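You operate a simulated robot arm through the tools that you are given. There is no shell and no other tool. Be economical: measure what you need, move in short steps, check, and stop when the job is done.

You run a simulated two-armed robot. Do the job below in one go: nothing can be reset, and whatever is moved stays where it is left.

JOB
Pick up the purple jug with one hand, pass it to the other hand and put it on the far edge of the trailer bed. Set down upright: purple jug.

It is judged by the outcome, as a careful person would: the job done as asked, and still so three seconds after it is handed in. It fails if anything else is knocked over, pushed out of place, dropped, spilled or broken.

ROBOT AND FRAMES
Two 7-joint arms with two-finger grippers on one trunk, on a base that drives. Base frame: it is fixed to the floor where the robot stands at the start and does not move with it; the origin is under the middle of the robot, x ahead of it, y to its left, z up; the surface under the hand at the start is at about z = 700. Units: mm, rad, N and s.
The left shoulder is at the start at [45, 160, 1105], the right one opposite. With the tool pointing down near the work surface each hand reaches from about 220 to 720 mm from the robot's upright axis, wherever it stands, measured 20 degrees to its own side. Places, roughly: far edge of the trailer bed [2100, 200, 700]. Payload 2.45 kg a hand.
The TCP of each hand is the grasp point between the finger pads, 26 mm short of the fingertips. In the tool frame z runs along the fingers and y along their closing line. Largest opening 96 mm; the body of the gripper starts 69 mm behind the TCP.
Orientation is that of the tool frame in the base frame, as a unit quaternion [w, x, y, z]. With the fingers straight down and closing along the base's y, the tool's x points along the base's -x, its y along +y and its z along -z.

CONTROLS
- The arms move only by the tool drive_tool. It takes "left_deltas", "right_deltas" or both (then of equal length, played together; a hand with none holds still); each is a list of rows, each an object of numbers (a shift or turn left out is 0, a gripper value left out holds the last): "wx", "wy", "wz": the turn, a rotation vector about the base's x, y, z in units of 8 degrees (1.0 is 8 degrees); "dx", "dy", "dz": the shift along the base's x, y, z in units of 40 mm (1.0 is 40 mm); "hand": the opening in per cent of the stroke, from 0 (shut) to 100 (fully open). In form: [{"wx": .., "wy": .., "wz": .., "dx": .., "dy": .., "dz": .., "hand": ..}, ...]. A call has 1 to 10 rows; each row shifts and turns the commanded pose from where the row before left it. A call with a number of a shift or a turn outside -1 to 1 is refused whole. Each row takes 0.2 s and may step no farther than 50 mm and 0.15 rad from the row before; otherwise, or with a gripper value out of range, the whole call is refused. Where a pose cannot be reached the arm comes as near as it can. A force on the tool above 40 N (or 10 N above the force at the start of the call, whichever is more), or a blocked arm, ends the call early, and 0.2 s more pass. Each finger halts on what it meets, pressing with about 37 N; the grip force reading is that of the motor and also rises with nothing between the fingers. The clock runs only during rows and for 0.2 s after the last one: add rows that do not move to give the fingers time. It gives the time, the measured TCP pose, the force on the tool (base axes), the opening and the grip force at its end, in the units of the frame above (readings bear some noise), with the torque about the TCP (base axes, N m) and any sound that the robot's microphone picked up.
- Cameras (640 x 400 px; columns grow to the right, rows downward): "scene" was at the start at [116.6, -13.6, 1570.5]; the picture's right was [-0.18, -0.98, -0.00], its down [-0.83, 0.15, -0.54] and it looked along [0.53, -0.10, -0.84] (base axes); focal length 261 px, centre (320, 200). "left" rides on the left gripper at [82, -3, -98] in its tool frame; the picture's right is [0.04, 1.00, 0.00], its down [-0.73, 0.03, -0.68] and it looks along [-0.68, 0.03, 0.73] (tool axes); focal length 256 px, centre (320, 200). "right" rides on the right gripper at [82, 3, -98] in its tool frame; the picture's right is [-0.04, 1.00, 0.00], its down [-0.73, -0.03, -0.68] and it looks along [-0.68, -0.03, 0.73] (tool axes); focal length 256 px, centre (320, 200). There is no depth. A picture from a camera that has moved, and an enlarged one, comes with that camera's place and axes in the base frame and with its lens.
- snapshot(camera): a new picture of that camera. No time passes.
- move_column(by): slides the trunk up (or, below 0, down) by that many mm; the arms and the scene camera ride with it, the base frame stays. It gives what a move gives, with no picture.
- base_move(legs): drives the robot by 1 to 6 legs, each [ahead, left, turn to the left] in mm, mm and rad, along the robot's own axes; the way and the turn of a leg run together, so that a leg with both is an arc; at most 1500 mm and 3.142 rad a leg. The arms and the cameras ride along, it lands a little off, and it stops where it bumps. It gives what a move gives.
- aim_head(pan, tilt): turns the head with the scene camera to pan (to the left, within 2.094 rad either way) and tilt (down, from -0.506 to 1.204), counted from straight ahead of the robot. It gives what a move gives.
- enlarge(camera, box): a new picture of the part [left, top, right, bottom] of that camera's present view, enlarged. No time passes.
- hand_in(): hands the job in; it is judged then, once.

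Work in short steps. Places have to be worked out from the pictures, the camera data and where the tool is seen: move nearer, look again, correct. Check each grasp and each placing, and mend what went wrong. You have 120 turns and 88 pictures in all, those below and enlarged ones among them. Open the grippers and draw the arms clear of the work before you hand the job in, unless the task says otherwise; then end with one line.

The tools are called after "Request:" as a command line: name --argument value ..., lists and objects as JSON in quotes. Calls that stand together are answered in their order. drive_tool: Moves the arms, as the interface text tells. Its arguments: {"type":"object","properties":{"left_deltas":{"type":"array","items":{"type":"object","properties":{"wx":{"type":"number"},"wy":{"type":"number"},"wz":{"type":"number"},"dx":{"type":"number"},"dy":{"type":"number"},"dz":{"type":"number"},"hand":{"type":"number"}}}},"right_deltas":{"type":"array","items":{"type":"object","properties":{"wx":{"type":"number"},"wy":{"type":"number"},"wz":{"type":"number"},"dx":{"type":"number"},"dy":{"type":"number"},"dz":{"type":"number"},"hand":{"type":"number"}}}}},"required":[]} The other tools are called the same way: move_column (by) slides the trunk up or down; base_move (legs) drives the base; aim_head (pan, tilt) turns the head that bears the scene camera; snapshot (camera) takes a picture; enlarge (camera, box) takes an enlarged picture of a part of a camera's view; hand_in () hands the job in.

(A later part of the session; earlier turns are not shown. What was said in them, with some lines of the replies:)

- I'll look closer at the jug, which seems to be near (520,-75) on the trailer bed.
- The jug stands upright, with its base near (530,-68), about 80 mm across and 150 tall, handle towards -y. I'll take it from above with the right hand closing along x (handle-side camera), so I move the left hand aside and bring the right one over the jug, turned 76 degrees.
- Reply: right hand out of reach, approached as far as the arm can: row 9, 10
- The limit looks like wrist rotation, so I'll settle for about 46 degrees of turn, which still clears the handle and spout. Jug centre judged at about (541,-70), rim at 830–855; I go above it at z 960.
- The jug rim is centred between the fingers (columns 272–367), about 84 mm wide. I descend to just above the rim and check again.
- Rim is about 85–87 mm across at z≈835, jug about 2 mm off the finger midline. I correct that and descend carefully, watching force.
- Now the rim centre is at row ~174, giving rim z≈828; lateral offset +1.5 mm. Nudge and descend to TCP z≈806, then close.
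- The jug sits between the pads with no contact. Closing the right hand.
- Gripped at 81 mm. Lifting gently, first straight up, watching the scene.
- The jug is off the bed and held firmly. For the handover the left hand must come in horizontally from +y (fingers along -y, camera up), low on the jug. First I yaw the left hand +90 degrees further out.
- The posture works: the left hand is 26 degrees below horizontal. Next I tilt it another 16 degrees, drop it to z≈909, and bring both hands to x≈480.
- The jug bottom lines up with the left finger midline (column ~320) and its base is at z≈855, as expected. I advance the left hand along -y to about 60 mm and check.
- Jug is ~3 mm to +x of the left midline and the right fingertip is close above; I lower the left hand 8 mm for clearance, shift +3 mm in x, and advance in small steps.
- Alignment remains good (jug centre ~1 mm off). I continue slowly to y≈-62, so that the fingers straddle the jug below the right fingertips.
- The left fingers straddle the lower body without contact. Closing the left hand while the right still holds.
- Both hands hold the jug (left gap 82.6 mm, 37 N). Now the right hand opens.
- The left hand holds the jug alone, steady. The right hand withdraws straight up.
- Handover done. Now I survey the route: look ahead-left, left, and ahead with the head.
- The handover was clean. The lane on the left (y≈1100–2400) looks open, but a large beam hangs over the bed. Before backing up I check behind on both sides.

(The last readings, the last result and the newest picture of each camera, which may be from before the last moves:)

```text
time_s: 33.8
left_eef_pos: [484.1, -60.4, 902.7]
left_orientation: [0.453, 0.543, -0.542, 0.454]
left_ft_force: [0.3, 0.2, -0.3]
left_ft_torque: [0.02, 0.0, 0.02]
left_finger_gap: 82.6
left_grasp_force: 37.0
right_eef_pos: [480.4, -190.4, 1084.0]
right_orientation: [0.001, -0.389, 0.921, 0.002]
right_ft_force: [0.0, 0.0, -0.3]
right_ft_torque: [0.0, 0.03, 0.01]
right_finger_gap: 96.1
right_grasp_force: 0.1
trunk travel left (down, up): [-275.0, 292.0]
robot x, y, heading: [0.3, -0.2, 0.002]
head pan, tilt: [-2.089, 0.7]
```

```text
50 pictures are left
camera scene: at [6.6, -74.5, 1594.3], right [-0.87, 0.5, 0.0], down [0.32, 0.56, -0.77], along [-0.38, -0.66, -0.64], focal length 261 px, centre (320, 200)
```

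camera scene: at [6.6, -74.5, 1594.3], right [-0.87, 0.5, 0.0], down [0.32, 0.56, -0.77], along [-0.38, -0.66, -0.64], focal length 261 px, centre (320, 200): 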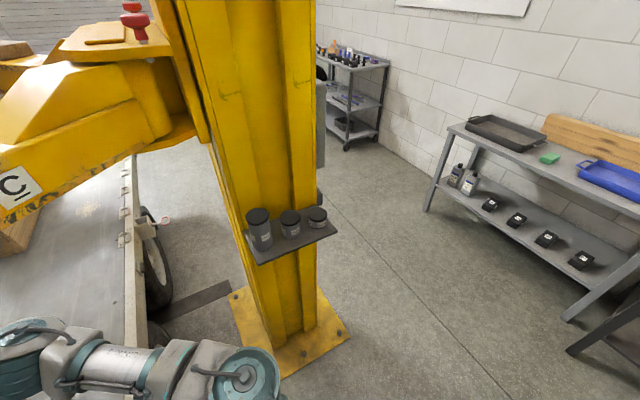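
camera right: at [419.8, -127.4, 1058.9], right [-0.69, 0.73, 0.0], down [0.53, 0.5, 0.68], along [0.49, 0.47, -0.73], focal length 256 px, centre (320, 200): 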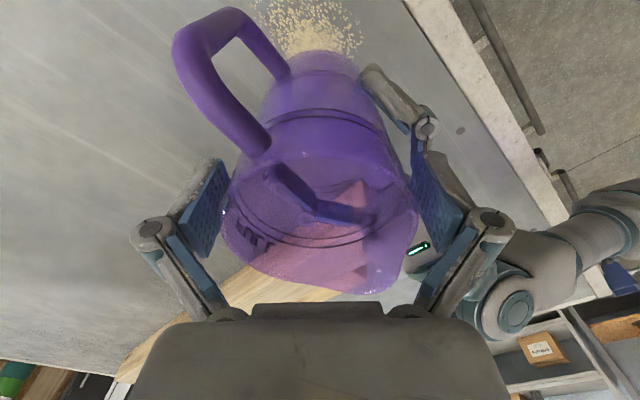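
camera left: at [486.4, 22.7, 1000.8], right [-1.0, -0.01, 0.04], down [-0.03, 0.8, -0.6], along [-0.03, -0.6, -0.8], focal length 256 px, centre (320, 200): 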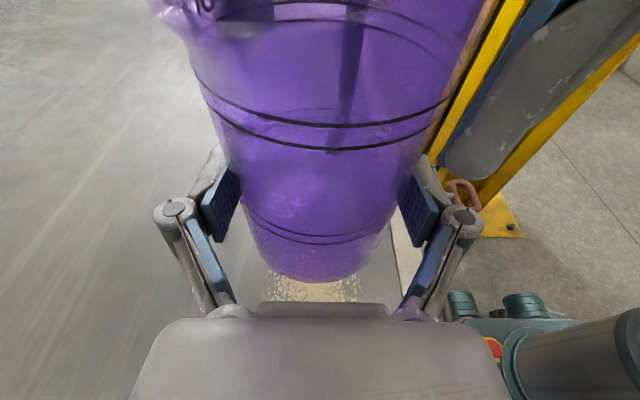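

A yellow post with jars stands at about (-180,-755), so I first strafe left 300, then back 450, then left again to y≈1650 to reach the free lane, and look again.

Request:
base_move --legs '[[0, 300, 0], [-450, 0, 0], [0, 1350, 0]]'

Request:
aim_head --pan 0.0 --tilt 0.4

Request:
snapshot --camera "scene"

Request:
aim_head --pan -0.8 --tilt 0.4

Request:
snapshot --camera "scene"

```text
time_s: 44.4
left_eef_pos: [42.0, 1571.3, 903.0]
left_orientation: [0.45, 0.547, -0.541, 0.454]
left_ft_force: [-1.0, -0.2, 0.7]
left_ft_torque: [0.06, 0.02, 0.02]
left_finger_gap: 82.5
left_grasp_force: 37.3
right_eef_pos: [38.6, 1439.5, 1082.7]
right_orientation: [0.003, -0.391, 0.92, 0.005]
right_ft_force: [0.2, 0.8, 1.0]
right_ft_torque: [0.02, 0.03, -0.03]
right_finger_gap: 96.0
right_grasp_force: 0.0
trunk travel left (down, up): [-275.0, 292.0]
robot x, y, heading: [-445.0, 1635.3, -0.001]
head pan, tilt: [-2.089, 0.7]
```

```text
time_s: 46.4
left_eef_pos: [37.9, 1583.7, 906.6]
left_orientation: [0.453, 0.543, -0.54, 0.457]
left_ft_force: [-0.2, 0.0, 0.1]
left_ft_torque: [0.01, 0.0, 0.02]
left_finger_gap: 82.4
left_grasp_force: 37.2
right_eef_pos: [35.2, 1453.5, 1086.5]
right_orientation: [0.002, -0.39, 0.921, -0.002]
right_ft_force: [-0.3, 0.4, -0.3]
right_ft_torque: [-0.05, 0.0, -0.03]
right_finger_gap: 95.9
right_grasp_force: 0.0
trunk travel left (down, up): [-275.0, 292.0]
robot x, y, heading: [-442.3, 1638.1, 0.005]
head pan, tilt: [0.0, 0.4]
```

```text
49 pictures are left
camera scene: at [-301.3, 1641.1, 1620.6], right [0.0, -1.0, 0.0], down [-0.39, 0.0, -0.92], along [0.92, 0.0, -0.39], focal length 261 px, centre (320, 200)
```

scene: 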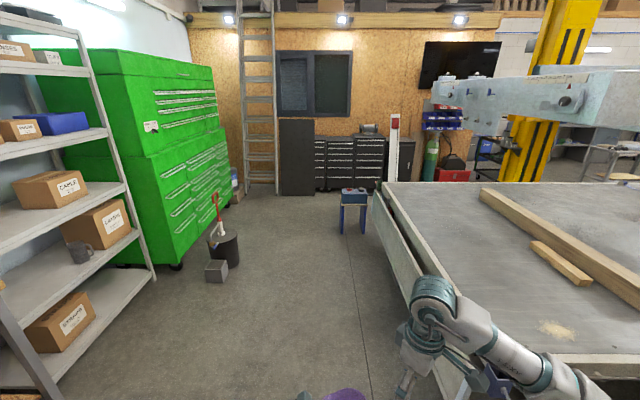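

```text
time_s: 47.5
left_eef_pos: [38.1, 1581.4, 904.9]
left_orientation: [0.452, 0.543, -0.541, 0.457]
left_ft_force: [0.0, 0.0, 0.6]
left_ft_torque: [-0.01, -0.02, -0.04]
left_finger_gap: 82.4
left_grasp_force: 37.3
right_eef_pos: [33.5, 1449.9, 1086.5]
right_orientation: [0.003, -0.391, 0.92, 0.0]
right_ft_force: [0.2, -0.9, -0.2]
right_ft_torque: [-0.02, -0.04, 0.03]
right_finger_gap: 96.0
right_grasp_force: 0.0
trunk travel left (down, up): [-275.0, 292.0]
robot x, y, heading: [-443.1, 1636.2, 0.004]
head pan, tilt: [-0.799, 0.4]
```

```text
48 pictures are left
camera scene: at [-329.1, 1571.6, 1620.8], right [-0.71, -0.7, 0.0], down [-0.28, 0.28, -0.92], along [0.64, -0.66, -0.39], focal length 261 px, centre (320, 200)
```

scene: 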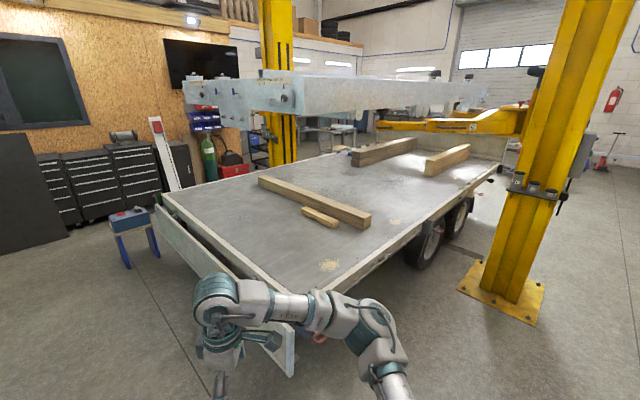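

The lane is clear; a blue stool sits near the far-left corner (~x 2490–2750, y 1040–1410) and the cabinets are at x≈3850. I'll turn round left here (open floor), shift to y≈1900 and reverse along the lane.

Request:
base_move --legs '[[0, 0, 1.5708], [0, 0, 1.5708], [0, -260, 0], [-1300, 0, 0]]'

Request:
aim_head --pan 2.09 --tilt 0.5

Request:
snapshot --camera "scene"

Request:
aim_head --pan -2.09 --tilt 0.5

Request:
snapshot --camera "scene"

```text
time_s: 63.1
left_eef_pos: [395.3, 1906.1, 905.5]
left_orientation: [-0.441, 0.559, 0.522, 0.47]
left_ft_force: [0.0, 0.1, -1.0]
left_ft_torque: [0.01, 0.01, 0.0]
left_finger_gap: 82.3
left_grasp_force: 36.7
right_eef_pos: [409.3, 2033.5, 1088.8]
right_orientation: [-0.002, 0.934, 0.358, 0.0]
right_ft_force: [0.2, -0.1, -0.6]
right_ft_torque: [0.06, 0.03, -0.02]
right_finger_gap: 96.0
right_grasp_force: 0.0
trunk travel left (down, up): [-275.0, 292.0]
robot x, y, heading: [869.8, 1816.7, 3.073]
head pan, tilt: [-0.799, 0.4]
```

```text
time_s: 65.6
left_eef_pos: [399.7, 1911.4, 906.4]
left_orientation: [-0.441, 0.56, 0.522, 0.467]
left_ft_force: [0.9, 0.0, -0.8]
left_ft_torque: [-0.01, 0.02, -0.02]
left_finger_gap: 82.1
left_grasp_force: 36.6
right_eef_pos: [411.7, 2041.2, 1088.7]
right_orientation: [-0.001, 0.934, 0.358, -0.003]
right_ft_force: [-0.1, -0.6, 0.0]
right_ft_torque: [0.01, 0.03, 0.01]
right_finger_gap: 95.7
right_grasp_force: 0.1
trunk travel left (down, up): [-275.0, 292.0]
robot x, y, heading: [868.9, 1819.6, 3.072]
head pan, tilt: [2.089, 0.499]
```

```text
47 pictures are left
camera scene: at [859.7, 1742.7, 1612.1], right [-0.9, -0.44, 0.0], down [-0.2, 0.43, -0.88], along [0.39, -0.79, -0.48], focal length 261 px, centre (320, 200)
```

scene: 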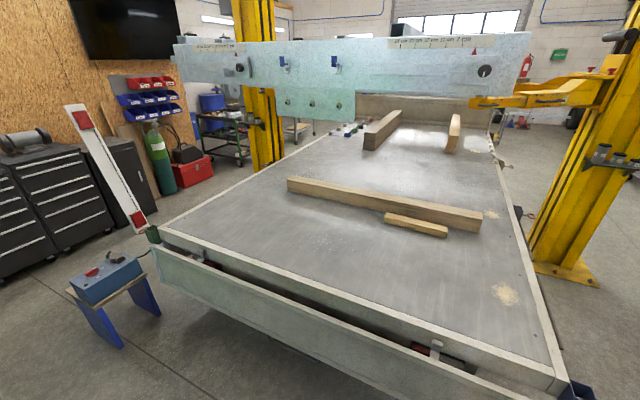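

```text
time_s: 69.0
left_eef_pos: [398.2, 1911.7, 907.6]
left_orientation: [-0.44, 0.561, 0.523, 0.467]
left_ft_force: [-0.3, -0.7, -1.8]
left_ft_torque: [0.0, -0.02, 0.01]
left_finger_gap: 82.0
left_grasp_force: 37.0
right_eef_pos: [412.3, 2041.7, 1087.8]
right_orientation: [-0.001, 0.933, 0.359, -0.004]
right_ft_force: [-0.5, 0.4, 0.0]
right_ft_torque: [0.03, -0.02, 0.01]
right_finger_gap: 96.2
right_grasp_force: 0.2
trunk travel left (down, up): [-275.0, 292.0]
robot x, y, heading: [869.0, 1821.2, 3.076]
head pan, tilt: [-2.089, 0.499]
```

```text
46 pictures are left
camera scene: at [870.4, 1902.5, 1612.0], right [0.83, -0.55, 0.0], down [-0.26, -0.4, -0.88], along [0.49, 0.73, -0.48], focal length 261 px, centre (320, 200)
```

scene: 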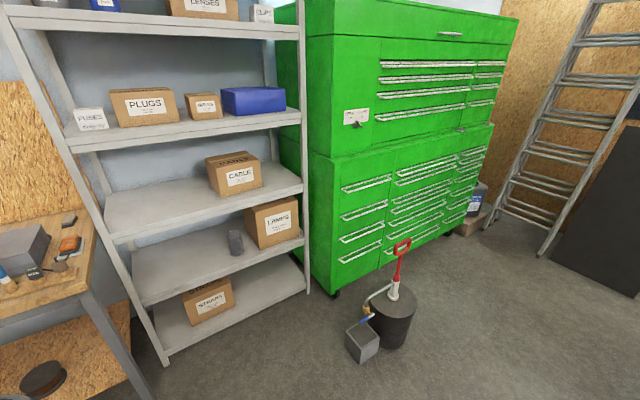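

The lane is clear: bucket at y≥2540, stool near (2450+, 1130–1400). I square the heading, shift slightly, and reverse to x≈3200.

Request:
base_move --legs '[[0, -90, 0.068], [-1150, 0, 0], [-1150, 0, 0]]'

Request:
aim_head --pan 1.4 --tilt 0.6

Request:
snapshot --camera "scene"

Request:
aim_head --pan 0.6 --tilt 0.7

Request:
snapshot --camera "scene"

```text
time_s: 81.0
left_eef_pos: [2700.7, 1986.2, 906.7]
left_orientation: [-0.462, 0.536, 0.547, 0.447]
left_ft_force: [-0.6, 0.1, -0.5]
left_ft_torque: [0.01, 0.0, -0.02]
left_finger_gap: 82.6
left_grasp_force: 36.9
right_eef_pos: [2704.0, 2116.8, 1089.5]
right_orientation: [-0.001, 0.918, 0.398, -0.003]
right_ft_force: [1.0, -0.4, 0.6]
right_ft_torque: [0.0, 0.03, 0.04]
right_finger_gap: 96.3
right_grasp_force: 0.1
trunk travel left (down, up): [-275.0, 292.0]
robot x, y, heading: [3179.5, 1938.6, -3.125]
head pan, tilt: [-2.089, 0.499]
```

```text
time_s: 84.0
left_eef_pos: [2704.2, 1973.0, 910.3]
left_orientation: [-0.465, 0.535, 0.543, 0.45]
left_ft_force: [0.5, 0.4, -1.6]
left_ft_torque: [0.01, -0.03, -0.03]
left_finger_gap: 82.4
left_grasp_force: 37.1
right_eef_pos: [2708.5, 2101.1, 1092.3]
right_orientation: [-0.008, 0.917, 0.398, -0.003]
right_ft_force: [0.2, -0.4, 0.9]
right_ft_torque: [0.02, -0.03, -0.01]
right_finger_gap: 95.9
right_grasp_force: 0.0
trunk travel left (down, up): [-275.0, 292.0]
robot x, y, heading: [3182.5, 1936.5, -3.123]
head pan, tilt: [1.4, 0.6]
```

```text
45 pictures are left
camera scene: at [3115.6, 1837.4, 1602.0], right [-0.99, 0.15, 0.0], down [0.09, 0.57, -0.82], along [-0.12, -0.81, -0.57], focal length 261 px, centre (320, 200)
```

scene: 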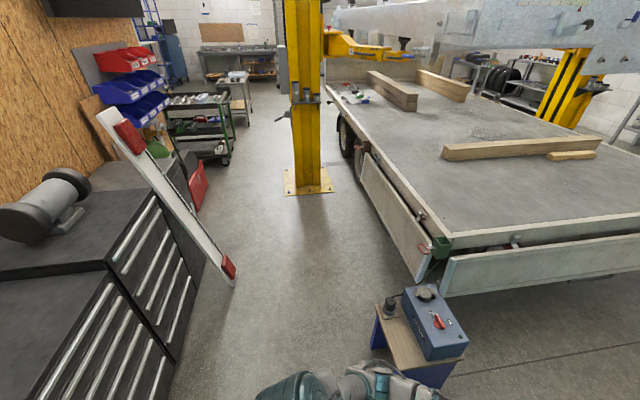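

```text
time_s: 85.1
left_eef_pos: [2704.8, 1988.2, 909.7]
left_orientation: [-0.462, 0.538, 0.545, 0.447]
left_ft_force: [-0.1, 0.1, -1.0]
left_ft_torque: [0.0, -0.02, -0.02]
left_finger_gap: 82.2
left_grasp_force: 37.3
right_eef_pos: [2707.2, 2117.5, 1088.8]
right_orientation: [-0.001, 0.917, 0.398, -0.004]
right_ft_force: [0.6, -0.4, -0.2]
right_ft_torque: [-0.03, 0.0, 0.0]
right_finger_gap: 96.2
right_grasp_force: 0.0
trunk travel left (down, up): [-275.0, 292.0]
robot x, y, heading: [3180.3, 1940.9, -3.124]
head pan, tilt: [0.6, 0.7]
```

```text
44 pictures are left
camera scene: at [3059.3, 1901.5, 1594.2], right [-0.58, 0.81, -0.01], down [0.53, 0.37, -0.77], along [-0.62, -0.45, -0.64], focal length 261 px, centre (320, 200)
```

scene: 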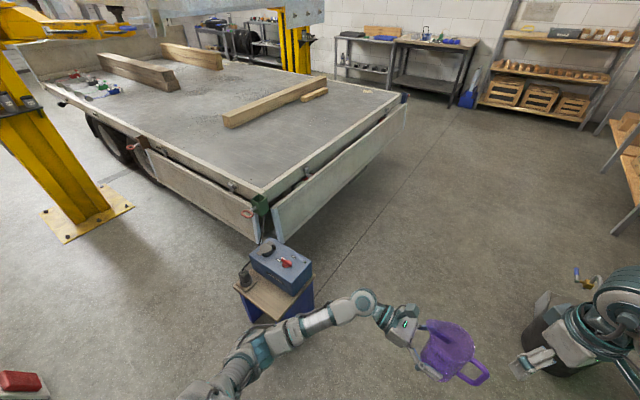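

Stool's near side reaches x≈2810 and the leaning board's foot is at (3580,550); the corridor at x≈3160 fits. I raise the trunk 120 mm so the jug and arm clear the stool's load, then strafe left 550 and check clearance.

Request:
move_column --by 120

Request:
base_move --legs '[[10, 0, -0.018], [0, 450, 0]]'

Request:
aim_head --pan 0.6 --tilt 1.0

Request:
snapshot --camera "scene"

Request:
aim_head --pan 1.8 --tilt 0.8

Request:
snapshot --camera "scene"

```text
time_s: 86.6
left_eef_pos: [2704.4, 1976.9, 1028.7]
left_orientation: [-0.464, 0.535, 0.543, 0.45]
left_ft_force: [-0.5, 0.1, -0.6]
left_ft_torque: [0.03, 0.01, -0.02]
left_finger_gap: 82.4
left_grasp_force: 36.5
right_eef_pos: [2706.9, 2104.2, 1210.7]
right_orientation: [-0.006, 0.917, 0.398, -0.003]
right_ft_force: [-0.5, -1.1, 0.2]
right_ft_torque: [0.04, -0.01, -0.01]
right_finger_gap: 96.2
right_grasp_force: 0.1
trunk travel left (down, up): [-395.0, 172.0]
robot x, y, heading: [3180.9, 1940.2, -3.121]
head pan, tilt: [0.6, 0.7]
```

```text
time_s: 89.7
left_eef_pos: [2693.6, 1542.2, 1029.1]
left_orientation: [-0.458, 0.544, 0.538, 0.453]
left_ft_force: [0.3, 0.3, -1.4]
left_ft_torque: [-0.03, 0.01, 0.0]
left_finger_gap: 82.2
left_grasp_force: 36.8
right_eef_pos: [2699.5, 1670.0, 1210.9]
right_orientation: [-0.003, 0.922, 0.388, -0.004]
right_ft_force: [-0.5, 0.8, 0.0]
right_ft_torque: [0.01, 0.03, 0.03]
right_finger_gap: 96.2
right_grasp_force: 0.0
trunk travel left (down, up): [-395.0, 172.0]
robot x, y, heading: [3168.8, 1484.9, 3.134]
head pan, tilt: [0.6, 0.7]
```

```text
time_s: 90.5
left_eef_pos: [2697.1, 1537.4, 1031.1]
left_orientation: [-0.459, 0.544, 0.536, 0.454]
left_ft_force: [0.0, 0.5, -0.3]
left_ft_torque: [0.0, 0.0, -0.04]
left_finger_gap: 82.3
left_grasp_force: 37.4
right_eef_pos: [2703.8, 1666.8, 1212.7]
right_orientation: [-0.004, 0.921, 0.389, -0.005]
right_ft_force: [-0.2, -0.4, 0.3]
right_ft_torque: [-0.02, 0.03, -0.01]
right_finger_gap: 96.0
right_grasp_force: 0.2
trunk travel left (down, up): [-395.0, 172.0]
robot x, y, heading: [3169.5, 1486.5, 3.139]
head pan, tilt: [0.6, 1.0]
```

```text
43 pictures are left
camera scene: at [3110.0, 1445.7, 1691.3], right [-0.56, 0.83, 0.0], down [0.7, 0.47, -0.54], along [-0.44, -0.3, -0.84], focal length 261 px, centre (320, 200)
```

scene: 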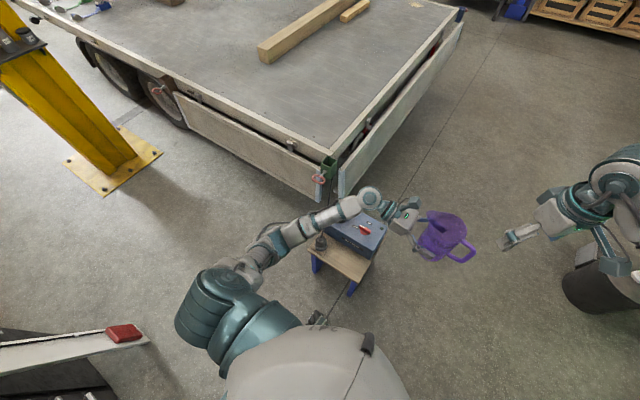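

```text
time_s: 91.9
left_eef_pos: [2698.0, 1540.3, 1030.2]
left_orientation: [-0.458, 0.544, 0.537, 0.453]
left_ft_force: [-0.6, -0.7, -0.9]
left_ft_torque: [0.01, -0.01, 0.0]
left_finger_gap: 82.0
left_grasp_force: 36.8
right_eef_pos: [2703.7, 1667.9, 1212.5]
right_orientation: [-0.003, 0.922, 0.387, -0.005]
right_ft_force: [-1.0, 0.6, 0.1]
right_ft_torque: [0.0, 0.02, 0.01]
right_finger_gap: 96.2
right_grasp_force: 0.1
trunk travel left (down, up): [-395.0, 172.0]
robot x, y, heading: [3168.7, 1486.7, 3.136]
head pan, tilt: [1.799, 0.799]
```

```text
42 pictures are left
camera scene: at [3185.4, 1408.9, 1706.8], right [-0.98, -0.22, 0.0], down [-0.16, 0.7, -0.7], along [0.16, -0.68, -0.72], focal length 261 px, centre (320, 200)
```

scene: 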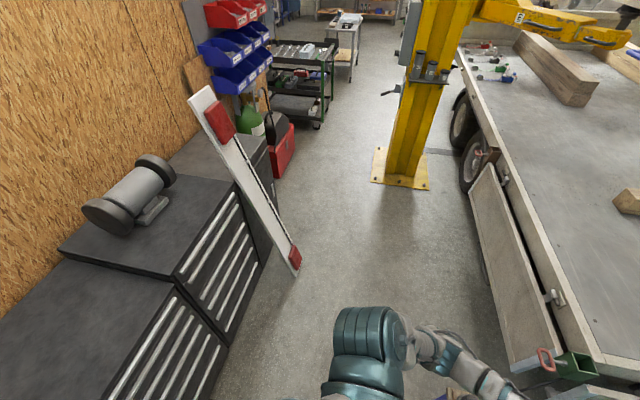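

The stool clears the base by ~140 mm. I edge 30 mm forward, strafe left 700 past the stool, then go forward 150 (away from the leaning board) and left another 640 to y≈140.

Request:
base_move --legs '[[30, 0, 0], [0, 700, 0], [150, 0, 0], [0, 640, 0]]'

Request:
aim_head --pan 0.0 --tilt 0.8

Request:
snapshot --camera "scene"

```text
time_s: 100.3
left_eef_pos: [2501.0, 192.9, 1031.2]
left_orientation: [-0.459, 0.545, 0.533, 0.457]
left_ft_force: [-0.3, -0.2, -1.2]
left_ft_torque: [0.02, 0.0, 0.0]
left_finger_gap: 81.8
left_grasp_force: 37.1
right_eef_pos: [2508.6, 319.3, 1214.5]
right_orientation: [-0.009, 0.924, 0.383, -0.004]
right_ft_force: [-0.3, -1.0, 0.2]
right_ft_torque: [0.06, -0.02, 0.02]
right_finger_gap: 96.2
right_grasp_force: 0.0
trunk travel left (down, up): [-395.0, 172.0]
robot x, y, heading: [2970.3, 142.3, 3.126]
head pan, tilt: [1.799, 0.799]
```

```text
time_s: 102.1
left_eef_pos: [2502.1, 195.4, 1032.1]
left_orientation: [-0.458, 0.547, 0.533, 0.456]
left_ft_force: [-0.3, -0.8, -0.5]
left_ft_torque: [0.0, 0.0, 0.0]
left_finger_gap: 82.2
left_grasp_force: 36.9
right_eef_pos: [2511.8, 324.8, 1216.5]
right_orientation: [-0.007, 0.924, 0.383, -0.006]
right_ft_force: [-0.3, 0.0, 0.5]
right_ft_torque: [0.01, -0.02, 0.01]
right_finger_gap: 95.8
right_grasp_force: 0.0
trunk travel left (down, up): [-395.0, 172.0]
robot x, y, heading: [2970.3, 140.2, 3.125]
head pan, tilt: [0.0, 0.799]
```

```text
41 pictures are left
camera scene: at [2889.2, 138.6, 1706.3], right [0.01, 1.0, 0.0], down [0.72, -0.01, -0.69], along [-0.69, 0.01, -0.72], focal length 261 px, centre (320, 200)
```

scene: 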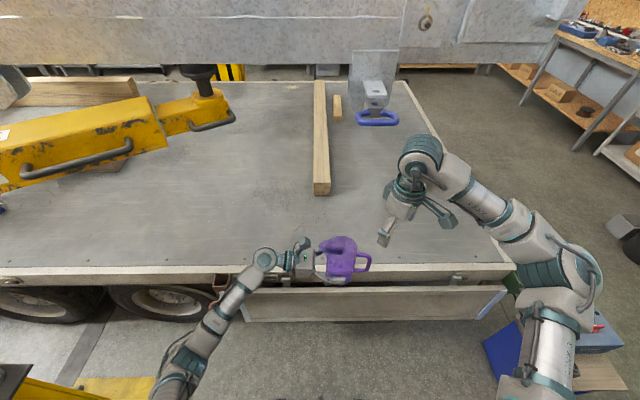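

I'm facing the far edge: its outer rim is at x≈2334, and the overhead frame is ahead and high. I tuck the right arm back/down, and extend the left hand 120 mm forward, before lowering the trunk.

Request:
drive_tool --left_deltas '[{"dx": -0.4}, {"dx": -0.5}, {"dx": -0.5}, {"dx": -0.5}, {"dx": -0.5}, {"dx": -0.4}, {}]' --right_deltas '[{"dx": 0.6, "dz": -0.4}, {"dx": 0.6, "dz": -0.4}, {"dx": 0.6, "dz": -0.4, "dy": 0.4}, {"dx": 0.6, "dz": -0.4, "dy": 0.4}, {"dz": -0.4, "dy": 0.4}, {"dz": -0.4, "dy": 0.4}, {}]'

Request:
snapshot --camera "scene"

```text
time_s: 103.7
left_eef_pos: [2391.7, 199.1, 1033.4]
left_orientation: [-0.458, 0.546, 0.533, 0.455]
left_ft_force: [-0.6, -0.4, -1.4]
left_ft_torque: [-0.01, 0.01, 0.02]
left_finger_gap: 82.0
left_grasp_force: 37.3
right_eef_pos: [2608.9, 393.6, 1117.5]
right_orientation: [-0.006, 0.924, 0.383, -0.007]
right_ft_force: [0.4, -0.2, -0.7]
right_ft_torque: [0.02, 0.02, -0.05]
right_finger_gap: 96.3
right_grasp_force: 0.1
trunk travel left (down, up): [-395.0, 172.0]
robot x, y, heading: [2968.1, 140.4, 3.125]
head pan, tilt: [0.0, 0.799]
```

```text
40 pictures are left
camera scene: at [2889.7, 146.1, 1706.3], right [0.01, 1.0, 0.0], down [0.72, -0.01, -0.69], along [-0.69, 0.01, -0.72], focal length 261 px, centre (320, 200)
```

scene: 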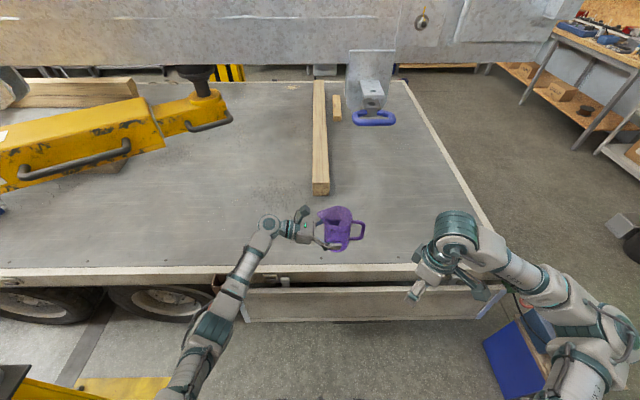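

Arm posture is good. I drive forward 200 mm (hand then ≈2190, base front still short of the hanging gate), correcting the heading slightly.

Request:
base_move --legs '[[200, 0, 0.015]]'

Request:
snapshot --camera "scene"

Request:
snapshot --camera "left"

```text
time_s: 105.3
left_eef_pos: [2192.8, 189.8, 1034.3]
left_orientation: [-0.461, 0.543, 0.539, 0.45]
left_ft_force: [-0.1, -0.1, -1.4]
left_ft_torque: [0.0, -0.01, -0.03]
left_finger_gap: 82.0
left_grasp_force: 36.3
right_eef_pos: [2407.6, 387.5, 1119.5]
right_orientation: [-0.005, 0.92, 0.391, -0.007]
right_ft_force: [-0.2, 0.5, 0.9]
right_ft_torque: [-0.02, 0.0, 0.03]
right_finger_gap: 95.7
right_grasp_force: 0.0
trunk travel left (down, up): [-395.0, 172.0]
robot x, y, heading: [2771.0, 141.8, -3.135]
head pan, tilt: [0.0, 0.799]
```

```text
39 pictures are left
camera scene: at [2693.2, 146.1, 1706.5], right [0.0, 1.0, 0.0], down [0.72, 0.0, -0.7], along [-0.7, 0.0, -0.72], focal length 261 px, centre (320, 200)
```

scene: 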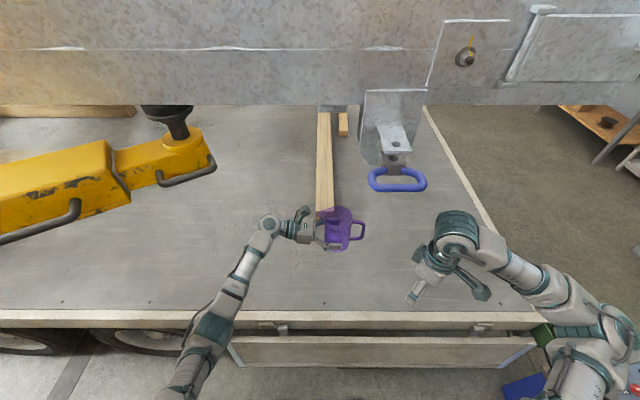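

```text
38 pictures are left
camera left: at [2191.6, 108.1, 1130.9], right [1.0, 0.01, 0.02], down [0.03, -0.79, -0.61], along [0.01, 0.61, -0.79], focal length 256 px, centre (320, 200)
```

left: 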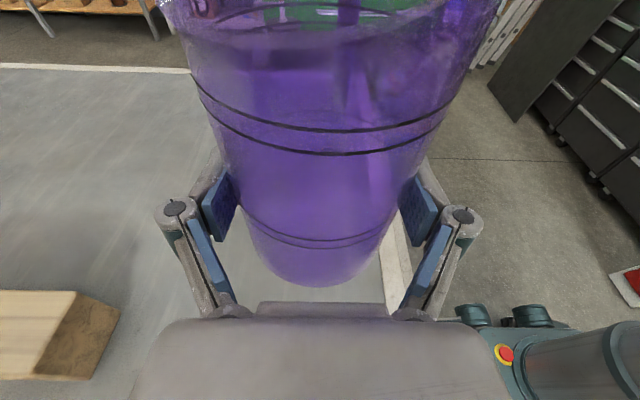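

The frame's hanging handle sits near z≈1420, so I lower the trunk 120 mm now; then the arm lowers the jug, keeping the shoulder high so the forearm clears the rim.

Request:
move_column --by -120

Request:
drive_tool --left_deltas '[{"dz": -0.4}, {"dz": -0.5}, {"dz": -0.5}, {"dz": -0.5}, {"dz": -0.4}, {}]'

Request:
snapshot --camera "scene"

Request:
snapshot --camera "right"

```text
time_s: 106.8
left_eef_pos: [2194.8, 189.1, 914.9]
left_orientation: [-0.462, 0.543, 0.538, 0.449]
left_ft_force: [0.0, -0.3, -1.3]
left_ft_torque: [-0.01, -0.02, -0.02]
left_finger_gap: 81.9
left_grasp_force: 36.7
right_eef_pos: [2407.6, 385.9, 1000.5]
right_orientation: [-0.007, 0.92, 0.392, -0.009]
right_ft_force: [-0.3, -0.1, -0.1]
right_ft_torque: [0.02, 0.0, 0.02]
right_finger_gap: 95.9
right_grasp_force: 0.0
trunk travel left (down, up): [-275.0, 292.0]
robot x, y, heading: [2773.8, 144.9, -3.136]
head pan, tilt: [0.0, 0.799]
```

```text
time_s: 108.2
left_eef_pos: [2194.1, 188.3, 821.2]
left_orientation: [-0.462, 0.543, 0.538, 0.45]
left_ft_force: [0.6, -0.6, -0.7]
left_ft_torque: [-0.02, -0.02, 0.03]
left_finger_gap: 82.1
left_grasp_force: 37.5
right_eef_pos: [2408.3, 387.0, 999.2]
right_orientation: [-0.006, 0.92, 0.392, -0.008]
right_ft_force: [0.0, 0.0, 0.4]
right_ft_torque: [-0.03, 0.01, 0.0]
right_finger_gap: 96.0
right_grasp_force: 0.0
trunk travel left (down, up): [-275.0, 292.0]
robot x, y, heading: [2774.7, 139.6, -3.138]
head pan, tilt: [0.0, 0.799]
```

```text
37 pictures are left
camera scene: at [2641.2, 144.6, 1585.6], right [0.0, 1.0, 0.0], down [0.72, 0.0, -0.69], along [-0.69, 0.0, -0.72], focal length 261 px, centre (320, 200)
```

scene: 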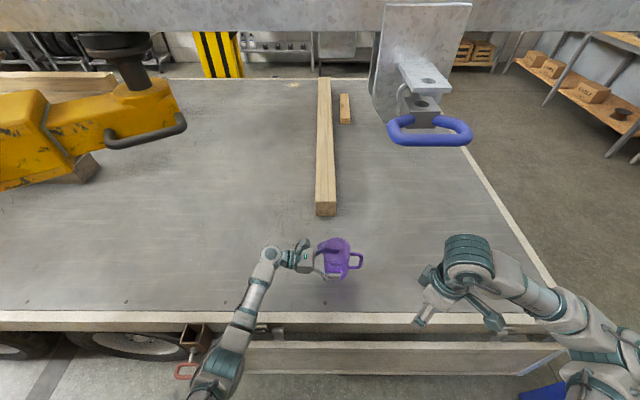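

```text
36 pictures are left
camera right: at [2468.0, 442.7, 1095.9], right [0.69, -0.72, -0.02], down [-0.52, -0.51, 0.69], along [-0.5, -0.47, -0.73], focal length 256 px, centre (320, 200)
```

right: 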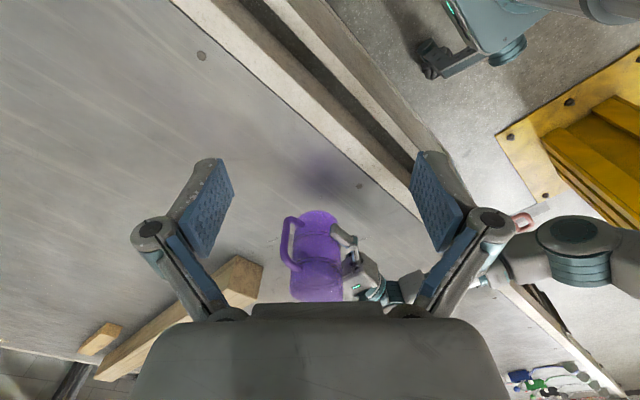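

The elbow stays around z≈880, well above the rim. I lower further to ~15 mm above expected contact and check.

Request:
drive_tool --left_deltas '[{"dz": -0.4}, {"dz": -0.5}, {"dz": -0.45}, {}]'

Request:
enlarge --camera "right" --box '[230, 150, 430, 310]'

Request:
enlarge --camera "scene" --box '[220, 200, 420, 325]'

```text
time_s: 109.2
left_eef_pos: [2195.5, 190.1, 767.5]
left_orientation: [-0.462, 0.543, 0.538, 0.449]
left_ft_force: [-0.6, -1.3, -0.2]
left_ft_torque: [-0.02, -0.01, -0.01]
left_finger_gap: 81.9
left_grasp_force: 37.5
right_eef_pos: [2408.2, 386.5, 998.5]
right_orientation: [-0.007, 0.92, 0.391, -0.008]
right_ft_force: [-0.3, -0.4, 0.6]
right_ft_torque: [-0.01, -0.01, -0.01]
right_finger_gap: 95.7
right_grasp_force: 0.0
trunk travel left (down, up): [-275.0, 292.0]
robot x, y, heading: [2777.7, 139.8, -3.139]
head pan, tilt: [0.0, 0.799]
```

```text
2.50 times, centred on (330, 230) of right
camera zoom: at [2468.1, 442.7, 1095.9], right [0.69, -0.72, -0.02], down [-0.52, -0.51, 0.69], along [-0.5, -0.47, -0.73], focal length 640 px, centre (295, 125)
```

zoom: 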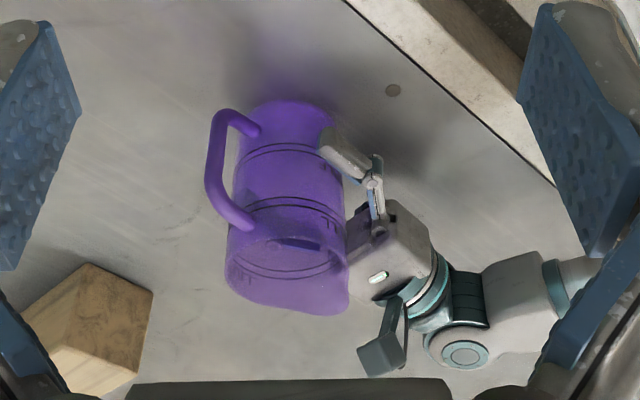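

```text
3.20 times, centred on (320, 262) of scene
camera zoom: at [2641.3, 144.7, 1585.6], right [0.0, 1.0, 0.0], down [0.72, 0.0, -0.69], along [-0.69, 0.0, -0.72], focal length 836 px, centre (320, 0)
```

zoom: 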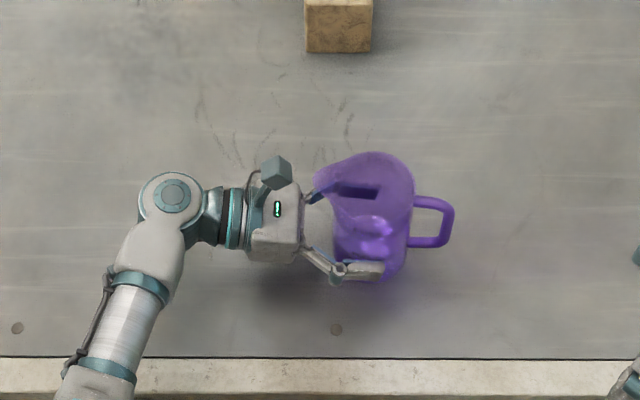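

Jug hovers upright ~110 mm inside the rim, clear of the timber. I descend in 4 mm rows and watch the force.

Request:
drive_tool --left_deltas '[{"dz": -0.1}, {"dz": -0.1}, {"dz": -0.1}, {"dz": -0.05}, {}]'

Request:
drive_tool --left_deltas '[{"dz": -0.05}, {}]'

```text
time_s: 110.4
left_eef_pos: [2195.2, 189.8, 753.2]
left_orientation: [-0.462, 0.543, 0.538, 0.45]
left_ft_force: [0.1, 0.3, -1.3]
left_ft_torque: [0.02, -0.02, 0.01]
left_finger_gap: 81.8
left_grasp_force: 36.8
right_eef_pos: [2409.2, 387.1, 1000.1]
right_orientation: [-0.006, 0.92, 0.391, -0.009]
right_ft_force: [-0.2, -0.2, -0.2]
right_ft_torque: [0.0, -0.06, -0.01]
right_finger_gap: 96.2
right_grasp_force: 0.0
trunk travel left (down, up): [-275.0, 292.0]
robot x, y, heading: [2774.5, 138.8, -3.141]
head pan, tilt: [0.0, 0.799]
```

```text
time_s: 111.0
left_eef_pos: [2194.7, 189.4, 752.3]
left_orientation: [-0.463, 0.542, 0.538, 0.45]
left_ft_force: [-0.5, 0.8, -1.0]
left_ft_torque: [-0.02, -0.02, -0.01]
left_finger_gap: 81.8
left_grasp_force: 37.4
right_eef_pos: [2408.0, 386.3, 998.8]
right_orientation: [-0.006, 0.92, 0.391, -0.008]
right_ft_force: [-0.1, -0.1, -0.4]
right_ft_torque: [-0.01, 0.0, 0.01]
right_finger_gap: 96.0
right_grasp_force: 0.1
trunk travel left (down, up): [-275.0, 292.0]
robot x, y, heading: [2773.6, 140.2, -3.136]
head pan, tilt: [0.0, 0.799]
```

No contact yet; continuing 2 mm at a time.

Request:
drive_tool --left_deltas '[{"dz": -0.05}, {}]'

Request:
drive_tool --left_deltas '[{"dz": -0.05}, {}]'

Request:
drive_tool --left_deltas '[{"dz": -0.04}, {}]'

```text
time_s: 111.6
left_eef_pos: [2195.4, 190.5, 749.8]
left_orientation: [-0.463, 0.542, 0.538, 0.45]
left_ft_force: [0.3, 0.2, -0.6]
left_ft_torque: [-0.03, 0.01, 0.02]
left_finger_gap: 81.7
left_grasp_force: 37.2
right_eef_pos: [2408.4, 387.2, 998.8]
right_orientation: [-0.007, 0.92, 0.392, -0.008]
right_ft_force: [0.0, -0.7, 0.5]
right_ft_torque: [0.01, 0.01, -0.02]
right_finger_gap: 96.0
right_grasp_force: 0.1
trunk travel left (down, up): [-275.0, 292.0]
robot x, y, heading: [2775.1, 142.7, -3.137]
head pan, tilt: [0.0, 0.799]
```

```text
time_s: 112.2
left_eef_pos: [2195.2, 187.6, 750.4]
left_orientation: [-0.462, 0.543, 0.538, 0.45]
left_ft_force: [-0.5, 0.4, 6.2]
left_ft_torque: [-0.04, -0.23, -0.02]
left_finger_gap: 81.7
left_grasp_force: 36.9
right_eef_pos: [2408.2, 386.1, 1000.6]
right_orientation: [-0.007, 0.92, 0.392, -0.009]
right_ft_force: [0.5, -0.4, 0.5]
right_ft_torque: [-0.02, 0.01, -0.02]
right_finger_gap: 95.8
right_grasp_force: 0.0
trunk travel left (down, up): [-275.0, 292.0]
robot x, y, heading: [2772.2, 144.0, -3.138]
head pan, tilt: [0.0, 0.799]
```

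```text
time_s: 112.8
left_eef_pos: [2196.0, 189.9, 750.6]
left_orientation: [-0.464, 0.543, 0.537, 0.449]
left_ft_force: [2.4, -1.9, 15.4]
left_ft_torque: [-0.19, -0.75, -0.05]
left_finger_gap: 81.9
left_grasp_force: 36.8
right_eef_pos: [2409.9, 386.9, 1000.7]
right_orientation: [-0.006, 0.92, 0.391, -0.009]
right_ft_force: [0.3, 0.3, 0.8]
right_ft_torque: [0.02, 0.0, 0.03]
right_finger_gap: 96.0
right_grasp_force: 0.0
trunk travel left (down, up): [-275.0, 292.0]
robot x, y, heading: [2772.9, 142.8, -3.135]
head pan, tilt: [0.0, 0.799]
```

Contact: 15 N upward. I relieve ~1 mm and open the left hand.

Request:
drive_tool --left_deltas '[{"dz": 0.03}, {"hand": 90}, {"hand": 100}, {}, {}]'

Request:
snapshot --camera "left"

Request:
enlarge --camera "scene" --box '[220, 200, 420, 325]'

```text
time_s: 114.0
left_eef_pos: [2194.2, 188.9, 747.9]
left_orientation: [-0.463, 0.542, 0.539, 0.449]
left_ft_force: [0.3, -0.2, -0.3]
left_ft_torque: [-0.02, 0.01, 0.01]
left_finger_gap: 96.0
left_grasp_force: 0.0
right_eef_pos: [2408.0, 385.9, 999.5]
right_orientation: [-0.007, 0.92, 0.392, -0.007]
right_ft_force: [0.6, -0.2, -0.6]
right_ft_torque: [0.04, 0.02, -0.03]
right_finger_gap: 96.0
right_grasp_force: 0.0
trunk travel left (down, up): [-275.0, 292.0]
robot x, y, heading: [2772.7, 140.9, -3.137]
head pan, tilt: [0.0, 0.799]
```

```text
33 pictures are left
camera left: at [2193.6, 106.8, 845.8], right [1.0, 0.01, 0.02], down [0.02, -0.79, -0.61], along [0.01, 0.61, -0.79], focal length 256 px, centre (320, 200)
```

left: 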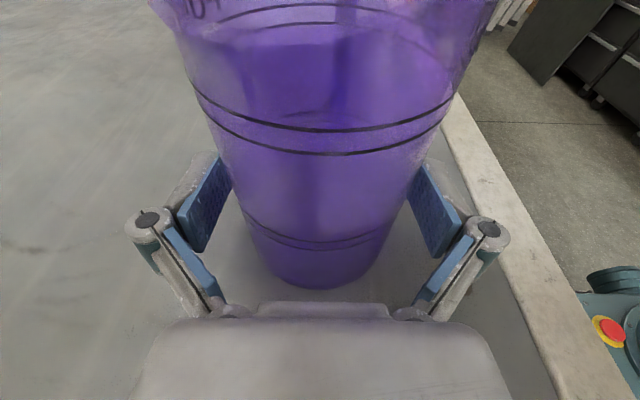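

```text
3.20 times, centred on (320, 262) of scene
camera zoom: at [2641.4, 145.0, 1585.6], right [0.0, 1.0, 0.0], down [0.72, 0.0, -0.69], along [-0.69, 0.0, -0.72], focal length 836 px, centre (320, 0)
```

zoom: 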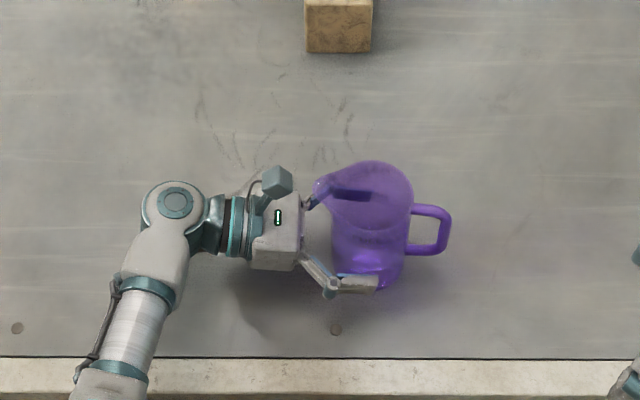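

Released and standing upright. The left hand backs straight out along -y.

Request:
drive_tool --left_deltas '[{"dy": -0.2}, {"dy": -0.4}, {"dy": -0.5}, {"dy": -0.6}, {"dy": -0.8}, {"dy": -0.8}, {"dy": -0.5, "dz": 0.3}, {"dz": 0.6}, {"dz": 0.8}, {}]'

Request:
enlarge --camera "scene" --box '[200, 180, 440, 330]'

Request:
snapshot --camera "left"

```text
time_s: 116.2
left_eef_pos: [2192.9, 34.6, 815.8]
left_orientation: [-0.463, 0.542, 0.538, 0.45]
left_ft_force: [0.3, -0.1, 0.8]
left_ft_torque: [0.03, -0.01, 0.0]
left_finger_gap: 96.0
left_grasp_force: 0.1
right_eef_pos: [2406.6, 386.1, 999.2]
right_orientation: [-0.007, 0.92, 0.391, -0.007]
right_ft_force: [-0.1, -0.3, -0.4]
right_ft_torque: [0.01, -0.01, 0.02]
right_finger_gap: 96.0
right_grasp_force: 0.0
trunk travel left (down, up): [-275.0, 292.0]
robot x, y, heading: [2776.8, 145.0, -3.138]
head pan, tilt: [0.0, 0.799]
```

```text
2.67 times, centred on (320, 255) of scene
camera zoom: at [2640.9, 143.6, 1585.6], right [0.0, 1.0, 0.0], down [0.72, 0.0, -0.69], along [-0.69, 0.0, -0.72], focal length 696 px, centre (320, 53)
```

zoom: 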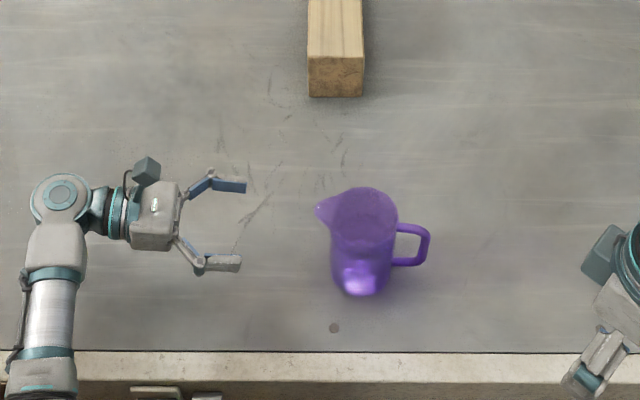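

```text
30 pictures are left
camera left: at [2191.9, -47.3, 913.1], right [1.0, 0.01, 0.02], down [0.02, -0.79, -0.61], along [0.01, 0.61, -0.79], focal length 256 px, centre (320, 200)
```

left: 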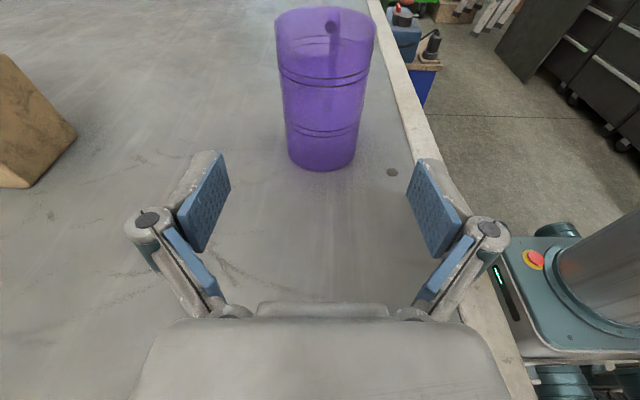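

The jug stands upright near the far edge, hand clear. I raise the left hand a bit more and back the base off 200 mm, then hand in after a final look.

Request:
drive_tool --left_deltas '[{"dz": 0.6}, {"dz": 0.6}, {"dz": 0.6}, {}]'

Request:
base_move --legs '[[-200, 0, 0]]'

Request:
snapshot --camera "scene"

```text
time_s: 117.2
left_eef_pos: [2195.6, 36.4, 887.7]
left_orientation: [-0.463, 0.542, 0.539, 0.449]
left_ft_force: [-0.7, -0.5, 0.2]
left_ft_torque: [0.0, -0.05, -0.02]
left_finger_gap: 96.2
left_grasp_force: 0.1
right_eef_pos: [2408.5, 385.5, 999.6]
right_orientation: [-0.007, 0.92, 0.391, -0.007]
right_ft_force: [-0.8, -0.1, -0.7]
right_ft_torque: [0.03, -0.01, -0.01]
right_finger_gap: 96.2
right_grasp_force: 0.1
trunk travel left (down, up): [-275.0, 292.0]
robot x, y, heading: [2773.6, 140.7, -3.139]
head pan, tilt: [0.0, 0.799]
```

```text
time_s: 118.8
left_eef_pos: [2394.8, 33.5, 887.8]
left_orientation: [-0.465, 0.54, 0.54, 0.448]
left_ft_force: [-0.3, -0.5, 0.4]
left_ft_torque: [-0.02, 0.0, 0.02]
left_finger_gap: 96.0
left_grasp_force: 0.2
right_eef_pos: [2604.2, 386.3, 1000.0]
right_orientation: [-0.006, 0.919, 0.394, -0.008]
right_ft_force: [0.8, -0.3, 0.3]
right_ft_torque: [-0.01, 0.05, -0.05]
right_finger_gap: 96.3
right_grasp_force: 0.1
trunk travel left (down, up): [-275.0, 292.0]
robot x, y, heading: [2971.1, 142.0, -3.133]
head pan, tilt: [0.0, 0.799]
```

```text
29 pictures are left
camera scene: at [2838.9, 144.0, 1585.6], right [-0.01, 1.0, 0.0], down [0.72, 0.01, -0.69], along [-0.69, -0.01, -0.72], focal length 261 px, centre (320, 200)
```

scene: 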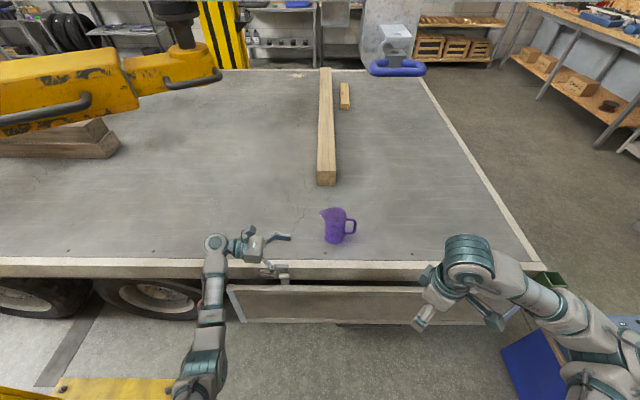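

The jug stands upright at the far edge, both grippers are open and clear, and nothing else has moved. Handing in.

Request:
hand_in

```text
The job is handed in.
```

The purple jug was picked up with the right hand, passed to the left, and stands upright on the far edge of the trailer bed, about 110 mm inside the rim; the job is handed in.
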